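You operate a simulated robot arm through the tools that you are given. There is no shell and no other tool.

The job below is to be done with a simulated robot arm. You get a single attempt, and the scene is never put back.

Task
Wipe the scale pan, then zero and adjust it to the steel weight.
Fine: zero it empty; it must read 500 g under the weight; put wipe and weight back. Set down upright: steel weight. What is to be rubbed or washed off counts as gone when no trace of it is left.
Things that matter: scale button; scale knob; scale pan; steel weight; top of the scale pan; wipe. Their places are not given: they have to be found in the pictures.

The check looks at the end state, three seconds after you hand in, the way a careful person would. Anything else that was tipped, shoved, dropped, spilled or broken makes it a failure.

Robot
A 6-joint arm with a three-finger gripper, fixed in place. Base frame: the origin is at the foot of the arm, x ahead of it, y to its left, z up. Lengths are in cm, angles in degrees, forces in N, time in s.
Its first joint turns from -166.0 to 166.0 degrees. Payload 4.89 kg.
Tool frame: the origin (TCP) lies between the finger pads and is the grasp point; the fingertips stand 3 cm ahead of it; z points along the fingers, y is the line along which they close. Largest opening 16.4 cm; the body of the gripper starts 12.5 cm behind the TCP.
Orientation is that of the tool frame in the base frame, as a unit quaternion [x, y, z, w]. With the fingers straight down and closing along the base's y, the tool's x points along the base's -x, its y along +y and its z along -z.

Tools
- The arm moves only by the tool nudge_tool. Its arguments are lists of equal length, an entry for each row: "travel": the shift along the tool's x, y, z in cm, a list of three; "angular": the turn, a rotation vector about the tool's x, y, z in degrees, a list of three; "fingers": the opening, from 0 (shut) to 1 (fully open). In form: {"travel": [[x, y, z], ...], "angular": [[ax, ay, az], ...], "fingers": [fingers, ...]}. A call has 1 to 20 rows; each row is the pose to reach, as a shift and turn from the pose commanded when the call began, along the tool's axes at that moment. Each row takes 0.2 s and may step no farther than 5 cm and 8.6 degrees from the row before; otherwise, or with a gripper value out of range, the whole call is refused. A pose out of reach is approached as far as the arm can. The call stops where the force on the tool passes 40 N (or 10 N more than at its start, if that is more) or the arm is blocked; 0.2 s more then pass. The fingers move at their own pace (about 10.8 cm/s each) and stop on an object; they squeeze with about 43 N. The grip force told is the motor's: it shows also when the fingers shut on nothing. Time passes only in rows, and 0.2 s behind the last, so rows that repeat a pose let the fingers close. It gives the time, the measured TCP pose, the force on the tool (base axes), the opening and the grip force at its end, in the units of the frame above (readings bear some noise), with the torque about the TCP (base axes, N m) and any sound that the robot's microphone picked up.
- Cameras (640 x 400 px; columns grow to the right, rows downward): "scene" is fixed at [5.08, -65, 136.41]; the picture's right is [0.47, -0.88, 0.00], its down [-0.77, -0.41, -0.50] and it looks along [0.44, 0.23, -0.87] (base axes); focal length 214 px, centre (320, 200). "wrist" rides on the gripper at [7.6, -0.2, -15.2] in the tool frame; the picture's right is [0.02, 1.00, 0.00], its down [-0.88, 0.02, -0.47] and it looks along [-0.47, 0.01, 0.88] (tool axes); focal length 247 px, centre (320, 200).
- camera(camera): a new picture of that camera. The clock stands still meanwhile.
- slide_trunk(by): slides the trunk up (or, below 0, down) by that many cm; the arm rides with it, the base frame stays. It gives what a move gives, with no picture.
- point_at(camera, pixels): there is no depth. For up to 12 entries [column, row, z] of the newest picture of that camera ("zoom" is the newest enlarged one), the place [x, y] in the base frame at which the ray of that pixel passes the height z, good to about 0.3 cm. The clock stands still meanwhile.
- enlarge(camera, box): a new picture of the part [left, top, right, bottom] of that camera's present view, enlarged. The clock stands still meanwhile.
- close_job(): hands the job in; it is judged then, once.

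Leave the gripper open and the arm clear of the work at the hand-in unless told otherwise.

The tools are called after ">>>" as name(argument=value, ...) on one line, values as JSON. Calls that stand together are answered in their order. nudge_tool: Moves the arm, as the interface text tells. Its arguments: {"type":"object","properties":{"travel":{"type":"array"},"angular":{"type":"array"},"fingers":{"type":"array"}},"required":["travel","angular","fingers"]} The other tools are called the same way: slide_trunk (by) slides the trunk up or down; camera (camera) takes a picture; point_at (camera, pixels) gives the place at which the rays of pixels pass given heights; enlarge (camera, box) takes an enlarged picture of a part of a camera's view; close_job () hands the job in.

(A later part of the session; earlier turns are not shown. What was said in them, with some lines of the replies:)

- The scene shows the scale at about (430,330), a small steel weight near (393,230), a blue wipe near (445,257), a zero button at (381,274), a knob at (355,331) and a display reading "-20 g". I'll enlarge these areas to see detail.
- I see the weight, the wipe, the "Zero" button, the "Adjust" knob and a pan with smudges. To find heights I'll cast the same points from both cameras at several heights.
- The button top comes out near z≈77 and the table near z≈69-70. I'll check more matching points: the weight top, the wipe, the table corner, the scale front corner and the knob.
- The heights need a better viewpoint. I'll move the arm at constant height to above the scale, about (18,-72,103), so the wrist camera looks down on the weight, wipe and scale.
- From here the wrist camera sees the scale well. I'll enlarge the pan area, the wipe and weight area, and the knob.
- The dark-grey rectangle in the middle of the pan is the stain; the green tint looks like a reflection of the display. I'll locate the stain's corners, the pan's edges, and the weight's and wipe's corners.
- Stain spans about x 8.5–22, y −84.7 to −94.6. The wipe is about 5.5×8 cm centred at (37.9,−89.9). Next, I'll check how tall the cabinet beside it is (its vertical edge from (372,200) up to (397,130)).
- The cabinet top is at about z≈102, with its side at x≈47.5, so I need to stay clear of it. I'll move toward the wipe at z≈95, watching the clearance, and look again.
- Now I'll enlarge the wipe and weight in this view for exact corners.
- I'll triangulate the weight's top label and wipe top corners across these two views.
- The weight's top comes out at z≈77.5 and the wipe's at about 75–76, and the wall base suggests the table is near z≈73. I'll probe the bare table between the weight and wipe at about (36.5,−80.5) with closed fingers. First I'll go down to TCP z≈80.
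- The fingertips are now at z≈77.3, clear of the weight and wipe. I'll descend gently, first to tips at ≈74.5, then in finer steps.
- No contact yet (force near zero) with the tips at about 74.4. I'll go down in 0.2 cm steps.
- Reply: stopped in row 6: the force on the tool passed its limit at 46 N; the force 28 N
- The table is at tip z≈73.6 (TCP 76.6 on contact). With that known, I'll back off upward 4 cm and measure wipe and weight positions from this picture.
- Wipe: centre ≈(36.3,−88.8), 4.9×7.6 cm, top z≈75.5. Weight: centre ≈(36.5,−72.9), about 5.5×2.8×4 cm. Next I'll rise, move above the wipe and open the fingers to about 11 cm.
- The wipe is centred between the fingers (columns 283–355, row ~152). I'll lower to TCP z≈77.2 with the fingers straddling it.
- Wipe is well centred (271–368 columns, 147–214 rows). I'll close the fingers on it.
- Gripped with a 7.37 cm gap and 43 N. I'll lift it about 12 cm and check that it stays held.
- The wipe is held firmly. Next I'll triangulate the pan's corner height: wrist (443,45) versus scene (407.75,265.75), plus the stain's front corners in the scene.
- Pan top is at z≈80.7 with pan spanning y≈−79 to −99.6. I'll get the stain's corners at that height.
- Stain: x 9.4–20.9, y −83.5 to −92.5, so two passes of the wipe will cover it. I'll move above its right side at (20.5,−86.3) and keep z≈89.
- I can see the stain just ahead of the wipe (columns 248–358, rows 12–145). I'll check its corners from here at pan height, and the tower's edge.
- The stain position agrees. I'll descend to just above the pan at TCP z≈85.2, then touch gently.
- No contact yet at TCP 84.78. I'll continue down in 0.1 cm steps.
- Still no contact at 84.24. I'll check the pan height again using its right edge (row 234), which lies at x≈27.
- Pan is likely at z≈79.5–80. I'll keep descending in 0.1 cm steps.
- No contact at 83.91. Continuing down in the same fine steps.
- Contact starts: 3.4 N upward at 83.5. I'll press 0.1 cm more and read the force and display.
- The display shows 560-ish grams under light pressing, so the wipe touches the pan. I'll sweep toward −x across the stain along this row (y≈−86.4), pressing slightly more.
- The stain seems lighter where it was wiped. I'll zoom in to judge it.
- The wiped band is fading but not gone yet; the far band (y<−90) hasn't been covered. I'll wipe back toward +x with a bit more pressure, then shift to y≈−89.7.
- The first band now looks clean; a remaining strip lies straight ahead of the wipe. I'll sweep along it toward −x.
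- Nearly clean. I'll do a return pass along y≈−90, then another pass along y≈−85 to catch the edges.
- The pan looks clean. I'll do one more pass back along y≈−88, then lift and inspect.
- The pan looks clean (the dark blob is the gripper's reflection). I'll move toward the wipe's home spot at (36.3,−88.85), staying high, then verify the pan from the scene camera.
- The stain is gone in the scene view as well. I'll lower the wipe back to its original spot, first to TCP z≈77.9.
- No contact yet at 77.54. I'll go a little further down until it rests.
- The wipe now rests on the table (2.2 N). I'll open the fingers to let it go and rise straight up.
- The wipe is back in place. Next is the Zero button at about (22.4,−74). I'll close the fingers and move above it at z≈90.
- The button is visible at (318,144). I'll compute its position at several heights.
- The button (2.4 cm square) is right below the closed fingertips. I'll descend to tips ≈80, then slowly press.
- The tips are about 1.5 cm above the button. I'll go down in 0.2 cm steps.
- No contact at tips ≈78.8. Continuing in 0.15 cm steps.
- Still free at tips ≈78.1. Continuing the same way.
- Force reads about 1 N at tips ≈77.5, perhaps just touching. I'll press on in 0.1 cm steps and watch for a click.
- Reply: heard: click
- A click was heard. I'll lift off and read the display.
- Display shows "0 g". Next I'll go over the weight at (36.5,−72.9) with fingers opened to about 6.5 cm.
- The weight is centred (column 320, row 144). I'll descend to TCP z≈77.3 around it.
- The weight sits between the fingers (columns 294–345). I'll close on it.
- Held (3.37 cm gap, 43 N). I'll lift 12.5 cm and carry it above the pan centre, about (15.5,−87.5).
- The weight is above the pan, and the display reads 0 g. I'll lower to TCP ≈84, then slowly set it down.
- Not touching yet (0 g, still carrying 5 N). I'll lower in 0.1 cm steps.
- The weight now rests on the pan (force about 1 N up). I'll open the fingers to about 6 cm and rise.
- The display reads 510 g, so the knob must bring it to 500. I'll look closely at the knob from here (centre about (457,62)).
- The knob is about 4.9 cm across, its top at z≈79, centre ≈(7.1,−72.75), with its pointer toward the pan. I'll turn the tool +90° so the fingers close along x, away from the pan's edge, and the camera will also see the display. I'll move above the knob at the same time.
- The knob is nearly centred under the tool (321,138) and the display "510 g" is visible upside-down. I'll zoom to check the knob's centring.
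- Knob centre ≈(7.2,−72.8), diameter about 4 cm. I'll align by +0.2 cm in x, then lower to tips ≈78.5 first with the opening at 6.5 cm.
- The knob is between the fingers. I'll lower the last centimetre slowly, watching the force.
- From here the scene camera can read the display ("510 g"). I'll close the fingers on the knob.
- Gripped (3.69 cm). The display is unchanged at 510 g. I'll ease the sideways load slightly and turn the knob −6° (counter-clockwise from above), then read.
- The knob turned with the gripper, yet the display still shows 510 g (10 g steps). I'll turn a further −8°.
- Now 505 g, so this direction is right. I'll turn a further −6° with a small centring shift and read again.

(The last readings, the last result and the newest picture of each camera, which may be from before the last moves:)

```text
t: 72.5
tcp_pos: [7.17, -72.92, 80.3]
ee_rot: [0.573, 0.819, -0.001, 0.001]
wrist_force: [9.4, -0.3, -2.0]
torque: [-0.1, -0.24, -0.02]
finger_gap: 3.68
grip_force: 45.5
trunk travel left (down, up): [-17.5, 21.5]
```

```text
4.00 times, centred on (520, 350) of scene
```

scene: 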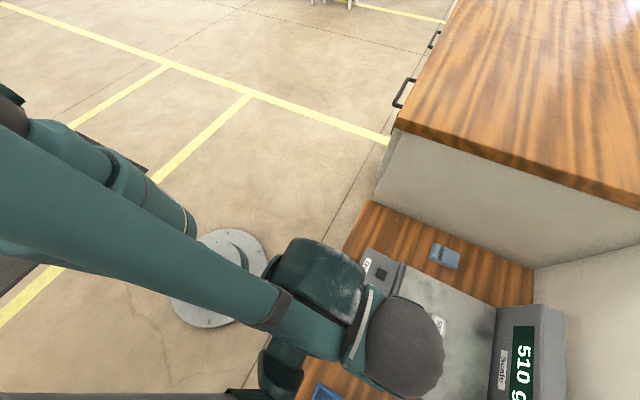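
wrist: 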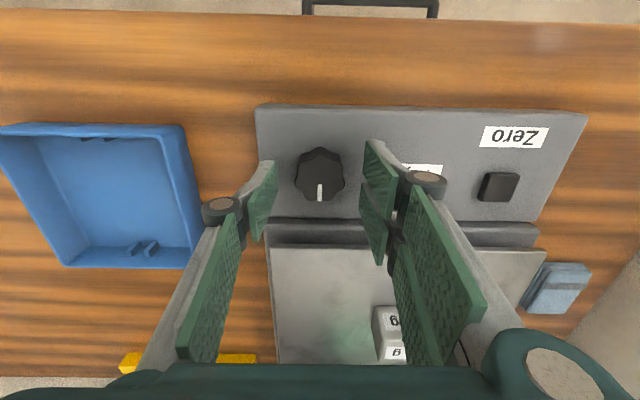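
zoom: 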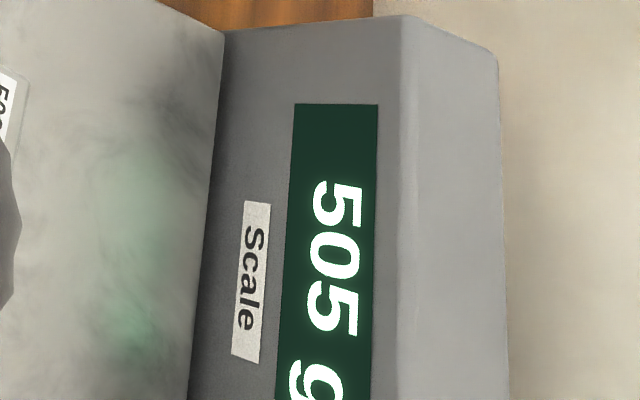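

Still 505 g at −20°. I'll turn −4° more.

>>> nudge_tool(travel=[[0, 0.04, 0], [0, 0.04, 0], [0, 0.04, 0]], angular=[[0, 0, -2], [0, 0, -4], [0, 0, -4]], fingers=[0.2, 0.2, 0.2])

>>> enlarge(camera="scene", box=[440, 300, 600, 400])

```text
t: 73.3
tcp_pos: [7.23, -72.81, 80.37]
ee_rot: [0.544, 0.839, -0.001, 0.001]
wrist_force: [1.0, -4.2, 3.3]
torque: [0.07, 0.14, 0.02]
finger_gap: 3.68
grip_force: 44.9
trunk travel left (down, up): [-17.5, 21.5]
```

```text
4.00 times, centred on (520, 350) of scene
```

zoom: 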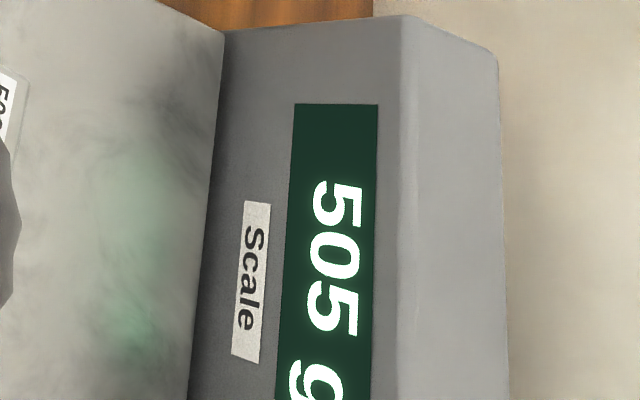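

Still 505 g at −24°. Another −4°.

>>> nudge_tool(travel=[[0, 0, 0], [0, 0, 0], [0, 0, 0]], angular=[[0, 0, -2], [0, 0, -4], [0, 0, -4]], fingers=[0.2, 0.2, 0.2])

>>> enlarge(camera="scene", box=[440, 300, 600, 400])

>>> enlarge(camera="wrist", box=[240, 100, 400, 260])

```text
t: 74.1
tcp_pos: [7.2, -72.81, 80.28]
ee_rot: [0.515, 0.857, 0.0, 0.0]
wrist_force: [-3.5, -6.3, 5.9]
torque: [-0.1, 0.23, 0.03]
finger_gap: 3.65
grip_force: 45.0
trunk travel left (down, up): [-17.5, 21.5]
```

```text
4.00 times, centred on (520, 350) of scene
```

zoom: 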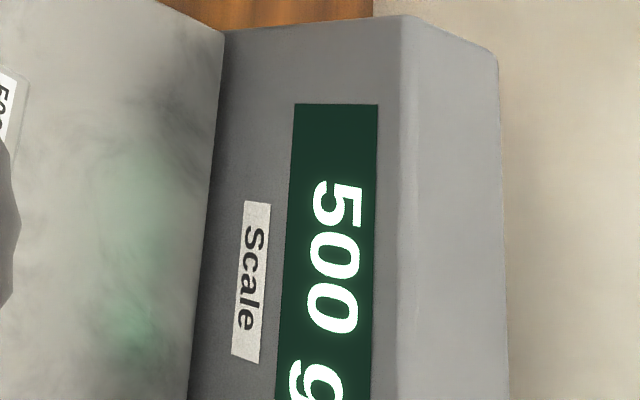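

```text
2.50 times, centred on (320, 180) of wrist
```

zoom: 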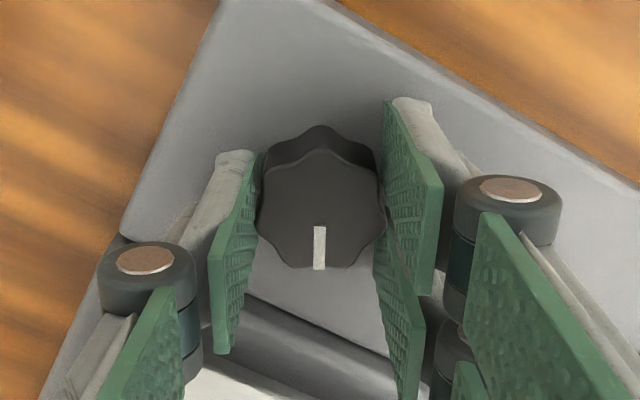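

500 g at −28°. The 505→500 change occurred near −26° with about 16° per 5 g step, so the middle of the 500 band is about −34°. I'll turn −6° more to centre it.

>>> nudge_tool(travel=[[0, -0.03, 0], [0, -0.03, 0], [0, -0.03, 0], [0, -0.03, 0]], angular=[[0, 0, -2], [0, 0, -4], [0, 0, -6], [0, 0, -6]], fingers=[0.2, 0.2, 0.2, 0.2])

>>> enlarge(camera="scene", box=[440, 300, 600, 400])

```text
t: 75.1
tcp_pos: [7.21, -72.87, 80.37]
ee_rot: [0.469, 0.883, 0.0, 0.0]
wrist_force: [-5.4, 0.2, 0.1]
torque: [-0.15, 0.09, 0.01]
finger_gap: 3.66
grip_force: 45.0
trunk travel left (down, up): [-17.5, 21.5]
```

```text
4.00 times, centred on (520, 350) of scene
```

zoom: 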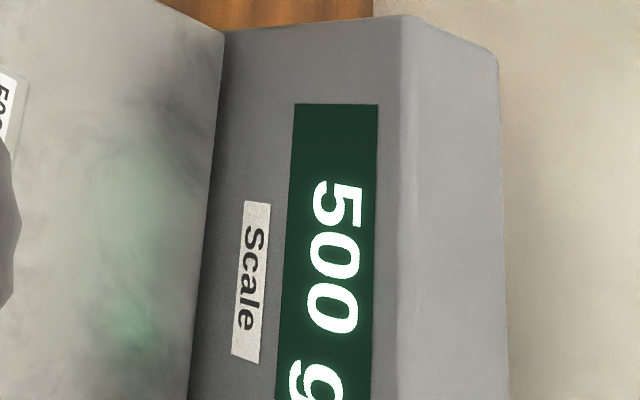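

It reads 500 g, mid-band. I'll release the knob by opening the fingers and rise straight up.

>>> nudge_tool(travel=[[0, 0, 0], [0, 0, 0], [0, 0, 0], [0, 0, -1], [0, 0, -4], [0, 0, -8], [0, 0, -12], [0, 0, -13], [0, 0, -13]], angular=[[0, 0, 0], [0, 0, 0], [0, 0, 0], [0, 0, 0], [0, 0, 0], [0, 0, 0], [0, 0, 0], [0, 0, 0], [0, 0, 0]], fingers=[0.35, 0.4, 0.4, 0.4, 0.4, 0.4, 0.4, 0.4, 0.4])

>>> camera(camera="wrist")

>>> enlarge(camera="scene", box=[440, 300, 600, 400])

```text
t: 77.1
tcp_pos: [7.17, -72.76, 93.33]
ee_rot: [0.469, 0.883, -0.001, 0.0]
wrist_force: [0.6, -0.9, 1.0]
torque: [-0.08, 0.01, -0.03]
finger_gap: 6.55
grip_force: 0.0
trunk travel left (down, up): [-17.5, 21.5]
```

```text
taken
```

wrist: 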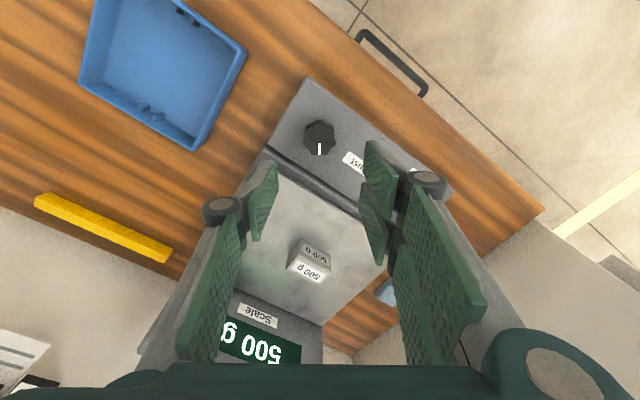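

```text
4.00 times, centred on (520, 350) of scene
```

zoom: 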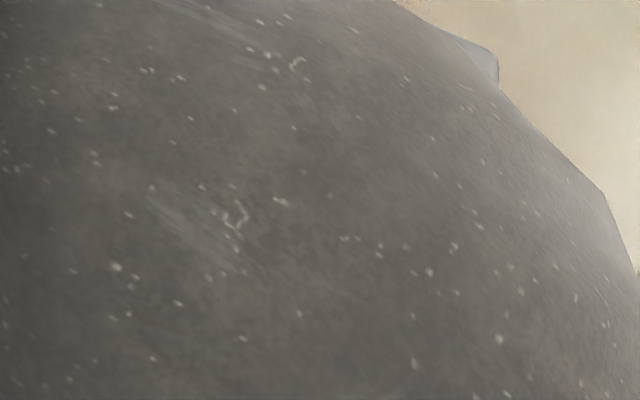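

With the knob released, the wrist view shows "500 g". Now I'll return to the original orientation (−56°) and move above the weight at (15.45,−87.25).

>>> nudge_tool(travel=[[-2.4, -0.2, 0], [-4.8, -0.4, 0], [-7.2, -0.6, 0], [-9.6, -0.8, 0], [-12, -1, 0], [-14.4, -1.15, 0], [-16.64, -1.24, 0], [-16.64, -1.24, 0]], angular=[[0, 0, -8], [0, 0, -16], [0, 0, -24], [0, 0, -32], [0, 0, -40], [0, 0, -48], [0, 0, -56], [0, 0, -56]], fingers=[0.4, 0.4, 0.4, 0.4, 0.4, 0.4, 0.4, 0.4])

>>> camera(camera="wrist")

>>> enlarge(camera="wrist", box=[250, 80, 400, 200])

```text
t: 78.9
tcp_pos: [15.57, -87.33, 93.41]
ee_rot: [-0.001, 1.0, -0.001, 0.001]
wrist_force: [1.3, 0.2, 0.2]
torque: [0.02, -0.02, 0.02]
finger_gap: 6.53
grip_force: 0.2
trunk travel left (down, up): [-17.5, 21.5]
```

```text
taken
```

wrist: 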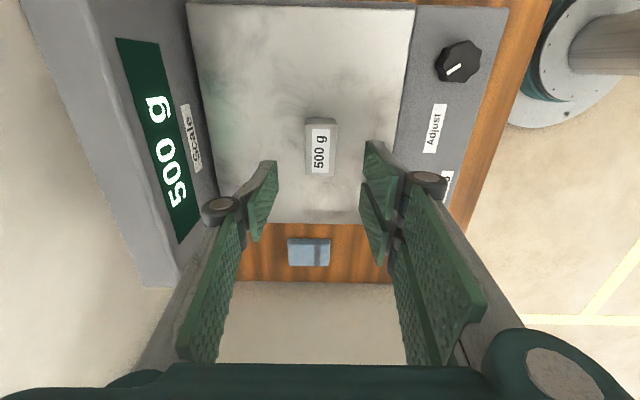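

```text
3.33 times, centred on (325, 140) of wrist
```

zoom: 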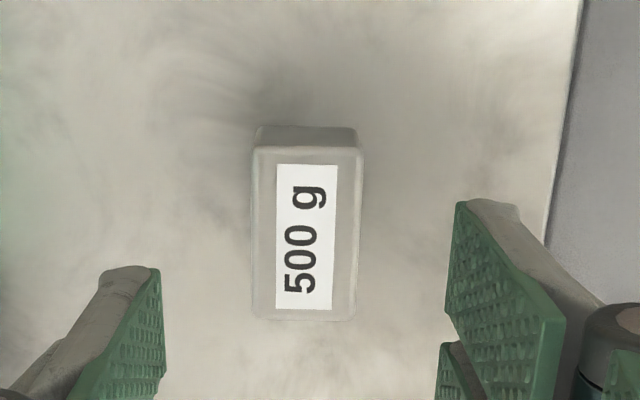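

Display shows 500 g and the weight is centred. I'll descend around it to TCP z≈83.55.

>>> nudge_tool(travel=[[0, 0, 3], [0, 0, 6], [0, 0, 8], [0, 0, 9.3], [0, 0, 9.85]], angular=[[0, 0, 0], [0, 0, 0], [0, 0, 0], [0, 0, 0], [0, 0, 0]], fingers=[0.4, 0.4, 0.4, 0.4, 0.4])

>>> nudge_tool(travel=[[0, 0, 0], [0, 0, 0], [0, 0, 0], [0, 0, 0]], angular=[[0, 0, 0], [0, 0, 0], [0, 0, 0], [0, 0, 0]], fingers=[0.25, 0.1, 0.1, 0.1])

>>> camera(camera="wrist")

```text
t: 80.1
tcp_pos: [15.57, -87.44, 83.59]
ee_rot: [0.0, 1.0, -0.001, 0.0]
wrist_force: [-0.7, 0.3, 0.1]
torque: [0.03, 0.01, 0.0]
finger_gap: 6.55
grip_force: 0.0
trunk travel left (down, up): [-17.5, 21.5]
```

```text
t: 81.1
tcp_pos: [15.52, -87.31, 83.59]
ee_rot: [0.0, 1.0, -0.001, 0.001]
wrist_force: [0.2, 1.4, 1.2]
torque: [0.02, -0.01, -0.01]
finger_gap: 3.37
grip_force: 43.0
trunk travel left (down, up): [-17.5, 21.5]
```

```text
taken
```

wrist: 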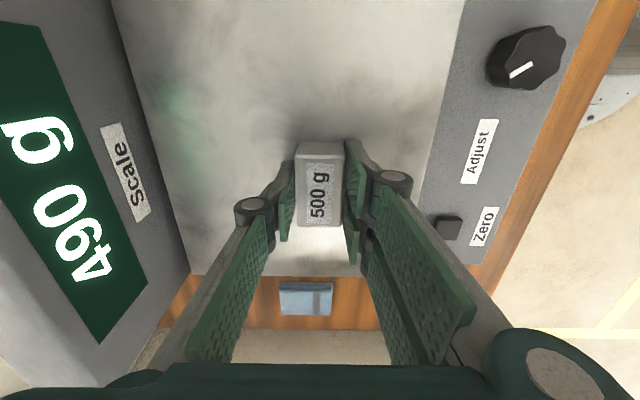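

Gripped. I'll lift it up 6.5 cm and check the empty reading.

>>> nudge_tool(travel=[[0, 0, -0.6], [0, 0, -2], [0, 0, -4.5], [0, 0, -6.5], [0, 0, -6.5]], angular=[[0, 0, 0], [0, 0, 0], [0, 0, 0], [0, 0, 0], [0, 0, 0]], fingers=[0.1, 0.1, 0.1, 0.1, 0.1])

>>> camera(camera="wrist")

```text
t: 82.3
tcp_pos: [15.55, -87.31, 89.98]
ee_rot: [0.001, 1.0, -0.001, 0.001]
wrist_force: [0.2, 1.2, -4.4]
torque: [-0.07, -0.01, -0.03]
finger_gap: 3.35
grip_force: 43.3
trunk travel left (down, up): [-17.5, 21.5]
```

```text
taken
```

wrist: 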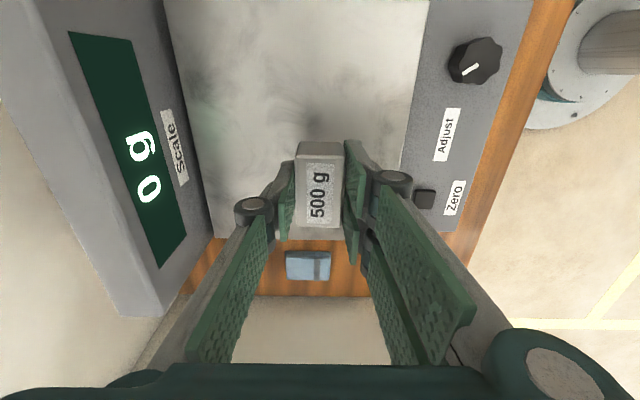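

Empty, the display reads 0 g. I'll carry the weight back to its original spot, about (36.42,−73.05), at this height.

>>> nudge_tool(travel=[[-3.5, 2.4, 0], [-7, 4.8, 0], [-10.5, 7.2, 0], [-14, 9.6, 0], [-17.5, 12, 0], [-20.9, 14.26, 0], [-20.9, 14.26, 0]], angular=[[0, 0, 0], [0, 0, 0], [0, 0, 0], [0, 0, 0], [0, 0, 0], [0, 0, 0], [0, 0, 0]], fingers=[0.1, 0.1, 0.1, 0.1, 0.1, 0.1, 0.1])

>>> camera(camera="wrist")

```text
t: 83.9
tcp_pos: [36.57, -73.13, 90.06]
ee_rot: [0.0, 1.0, -0.001, 0.001]
wrist_force: [-0.3, -0.1, -4.5]
torque: [-0.03, 0.04, 0.01]
finger_gap: 3.35
grip_force: 43.2
trunk travel left (down, up): [-17.5, 21.5]
```

```text
taken
```

wrist: 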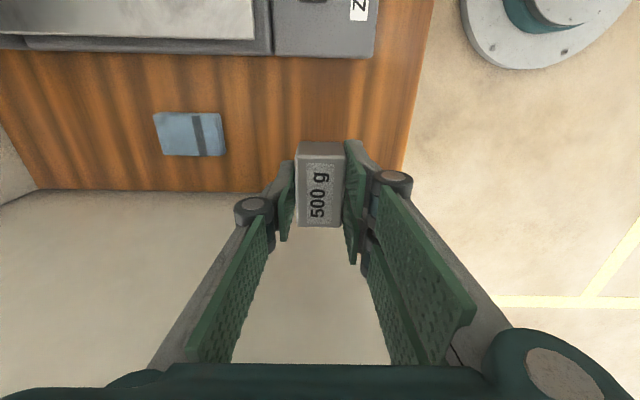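

Now I'll lower it: first to TCP ≈77.9, shifting −0.1 cm in x and +0.08 in y to match the original grasp position, then finely.

>>> nudge_tool(travel=[[0.05, 0.05, 3], [0.1, 0.05, 6], [0.1, 0.05, 9], [0.1, 0.05, 11], [0.1, 0.05, 12.1]], angular=[[0, 0, 0], [0, 0, 0], [0, 0, 0], [0, 0, 0], [0, 0, 0]], fingers=[0.1, 0.1, 0.1, 0.1, 0.1])

>>> nudge_tool(travel=[[0, 0, 0.1], [0, 0, 0.2], [0, 0, 0.3]], angular=[[0, 0, 0], [0, 0, 0], [0, 0, 0]], fingers=[0.1, 0.1, 0.1])

```text
t: 85.1
tcp_pos: [36.44, -73.0, 77.9]
ee_rot: [0.0, 1.0, 0.0, 0.0]
wrist_force: [-0.2, -0.2, -4.4]
torque: [-0.02, -0.04, -0.01]
finger_gap: 3.36
grip_force: 42.7
trunk travel left (down, up): [-17.5, 21.5]
```

```text
t: 85.9
tcp_pos: [36.38, -73.01, 77.56]
ee_rot: [0.0, 1.0, -0.001, 0.001]
wrist_force: [-0.1, 0.2, -5.5]
torque: [0.0, -0.01, 0.01]
finger_gap: 3.36
grip_force: 43.0
trunk travel left (down, up): [-17.5, 21.5]
```

Still carrying (−5 N). I'll go down a bit more in fine steps.

>>> nudge_tool(travel=[[0, 0, 0.08], [0, 0, 0.16], [0, 0, 0.2]], angular=[[0, 0, 0], [0, 0, 0], [0, 0, 0]], fingers=[0.1, 0.1, 0.1])

```text
t: 86.7
tcp_pos: [36.34, -73.0, 77.54]
ee_rot: [0.0, 1.0, -0.001, 0.0]
wrist_force: [-0.7, 0.4, -5.4]
torque: [-0.01, 0.04, 0.0]
finger_gap: 3.36
grip_force: 42.5
trunk travel left (down, up): [-17.5, 21.5]
```

Not yet touching. Another few small steps.

>>> nudge_tool(travel=[[0, 0, 0.08], [0, 0, 0.15]], angular=[[0, 0, 0], [0, 0, 0]], fingers=[0.1, 0.1])

```text
t: 87.3
tcp_pos: [36.29, -73.09, 77.32]
ee_rot: [0.001, 1.0, 0.0, 0.001]
wrist_force: [3.6, -2.3, 20.2]
torque: [0.02, 0.22, 0.0]
finger_gap: 3.33
grip_force: 42.9
trunk travel left (down, up): [-17.5, 21.5]
```

Now it's firmly on the table (20 N). I'll back off 0.1 cm, then open the fingers and rise.

>>> nudge_tool(travel=[[0, 0, -0.1], [0, 0, -0.1]], angular=[[0, 0, 0], [0, 0, 0]], fingers=[0.1, 0.1])

>>> nudge_tool(travel=[[0, 0, 0], [0, 0, 0], [0, 0, 0], [0, 0, -0.6], [0, 0, -3], [0, 0, -7], [0, 0, -11], [0, 0, -13]], angular=[[0, 0, 0], [0, 0, 0], [0, 0, 0], [0, 0, 0], [0, 0, 0], [0, 0, 0], [0, 0, 0], [0, 0, 0]], fingers=[0.3, 0.4, 0.4, 0.4, 0.4, 0.4, 0.4, 0.4])

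>>> camera(camera="wrist")

>>> camera(camera="scene")

```text
t: 87.9
tcp_pos: [36.28, -73.01, 77.31]
ee_rot: [0.0, 1.0, -0.001, 0.001]
wrist_force: [4.1, 0.0, 5.3]
torque: [-0.04, -0.19, 0.04]
finger_gap: 3.34
grip_force: 42.9
trunk travel left (down, up): [-17.5, 21.5]
```

```text
t: 89.7
tcp_pos: [36.19, -72.99, 90.38]
ee_rot: [0.0, 1.0, -0.001, 0.0]
wrist_force: [0.8, -0.4, -0.2]
torque: [0.04, 0.02, -0.01]
finger_gap: 6.56
grip_force: 0.1
trunk travel left (down, up): [-17.5, 21.5]
```

```text
taken
```

wrist: 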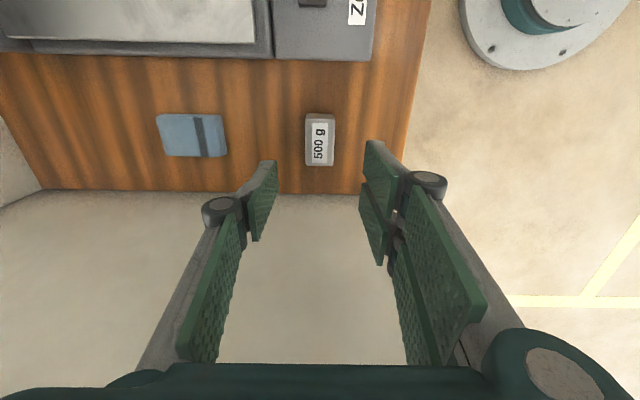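

```text
taken
```

scene: 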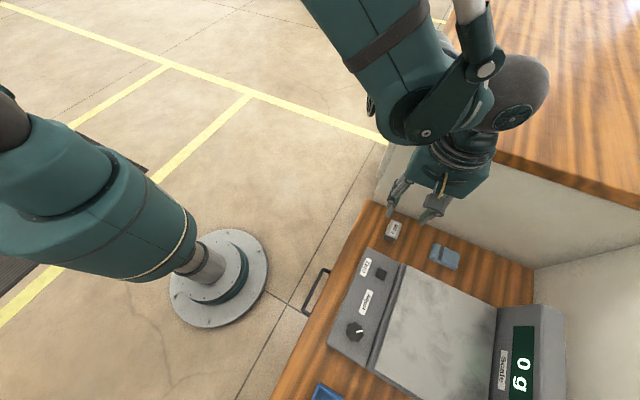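

Weight is upright in place and display reads 0 g. I'll withdraw the arm up and back to its starting area and inspect everything.

>>> nudge_tool(travel=[[0, 0, -4], [0, 0, -8], [0, 0, -12], [1, 3, -13.3], [2, 7, -13.3], [3, 11, -13.3], [4, 15, -13.3], [5, 19, -13.3], [6, 23, -13.3], [7, 27, -13.3], [8, 30, -13.3], [9, 32.7, -13.3], [9, 32.7, -13.3]], angular=[[0, 0, 0], [0, 0, 0], [0, 0, 0], [0, 0, 0], [0, 0, 0], [0, 0, 0], [0, 0, 0], [0, 0, 0], [0, 0, 0], [0, 0, 0], [0, 0, 0], [0, 0, 0], [0, 0, 0]], fingers=[0.4, 0.6, 0.8, 1, 1, 1, 1, 1, 1, 1, 1, 1, 1])

>>> camera(camera="scene")

>>> enlarge(camera="scene", box=[320, 200, 580, 400])

>>> enlarge(camera="scene", box=[380, 260, 510, 400])

```text
t: 92.5
tcp_pos: [27.28, -40.23, 103.68]
ee_rot: [0.0, 1.0, -0.001, 0.001]
wrist_force: [0.5, 0.5, 0.0]
torque: [-0.08, -0.06, 0.01]
finger_gap: 16.38
grip_force: 0.0
trunk travel left (down, up): [-17.5, 21.5]
```

```text
taken
```

scene: 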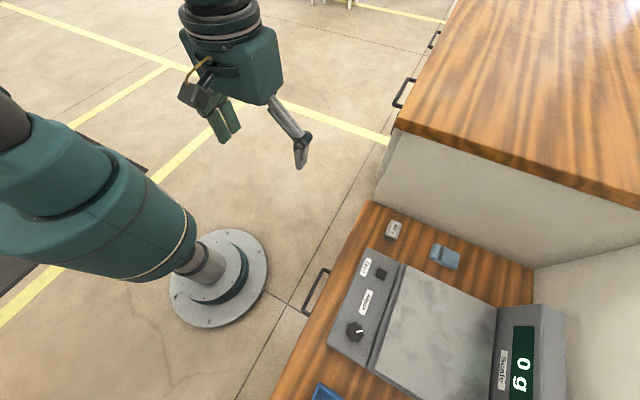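

```text
2.00 times, centred on (450, 300) of scene
```

zoom: 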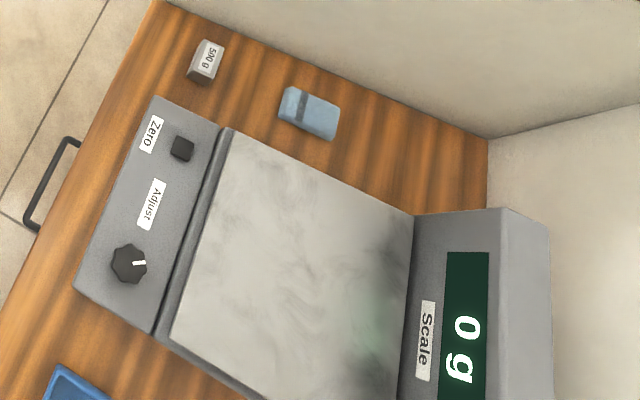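

```text
2.86 times, centred on (445, 330) of scene
```

zoom: 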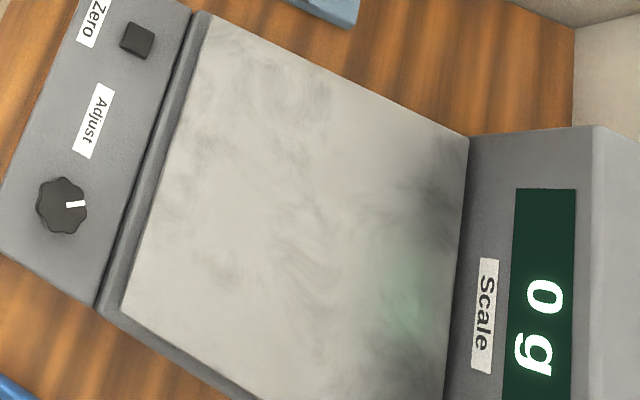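

Everything matches the starting layout: weight, wipe, display "0 g", pan clean. I'll take a last close look at the former stain area for any faint trace, and the weight and wipe.

>>> enlarge(camera="scene", box=[395, 285, 475, 385])

>>> enlarge(camera="scene", box=[350, 200, 510, 300])

```text
4.00 times, centred on (435, 335) of scene
```

zoom: 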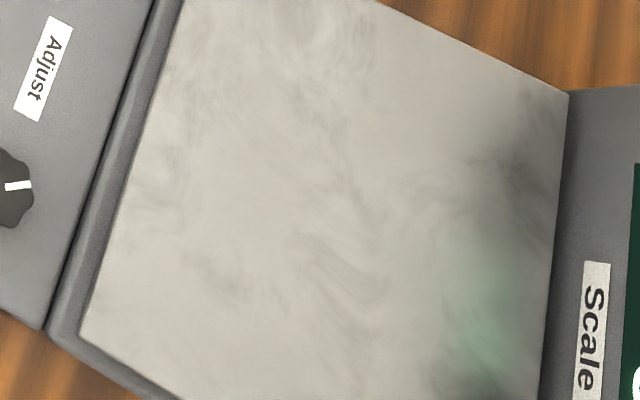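

```text
4.00 times, centred on (430, 250) of scene
```

zoom: 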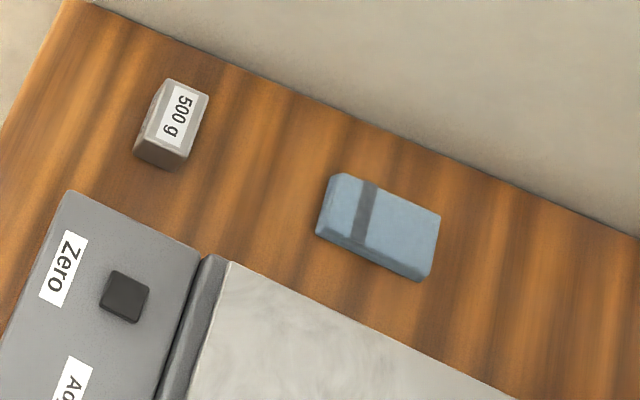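

No rectangle remains on the pan; only the pan's own texture and reflections are visible. The weight and wipe are back within a pixel of where they started, the empty scale reads 0 g, and it read 500 g under the weight. The gripper is open and clear, so I'm handing in.

>>> close_job()

```text
The job is handed in.
```

The job is handed in. The pan is wiped, and the scale is zeroed and adjusted to the steel weight. I don't have the check's verdict.

- **Pan:** The dark patch in the middle was rubbed off. In the last close-up no trace of it was left; the remaining shading was there at the start and looks like texture and reflections.
- **Zero:** I pressed Zero with the pan empty, and the display went from -20 g to 0 g. It still read 0 g after the weight was taken off.
- **Adjustment:** Under the weight it first read 510 g. I turned the Adjust knob about 34° counter-clockwise until it read 500 g, aiming for the middle of the range that shows 500. It kept that reading after I let go of the knob.
- **Put back:** The wipe and the weight are where they started, as closely as the pictures can show, and the weight is standing upright.

The arm is back near its starting position with the gripper open. I saw nothing else tipped, moved or spilled.
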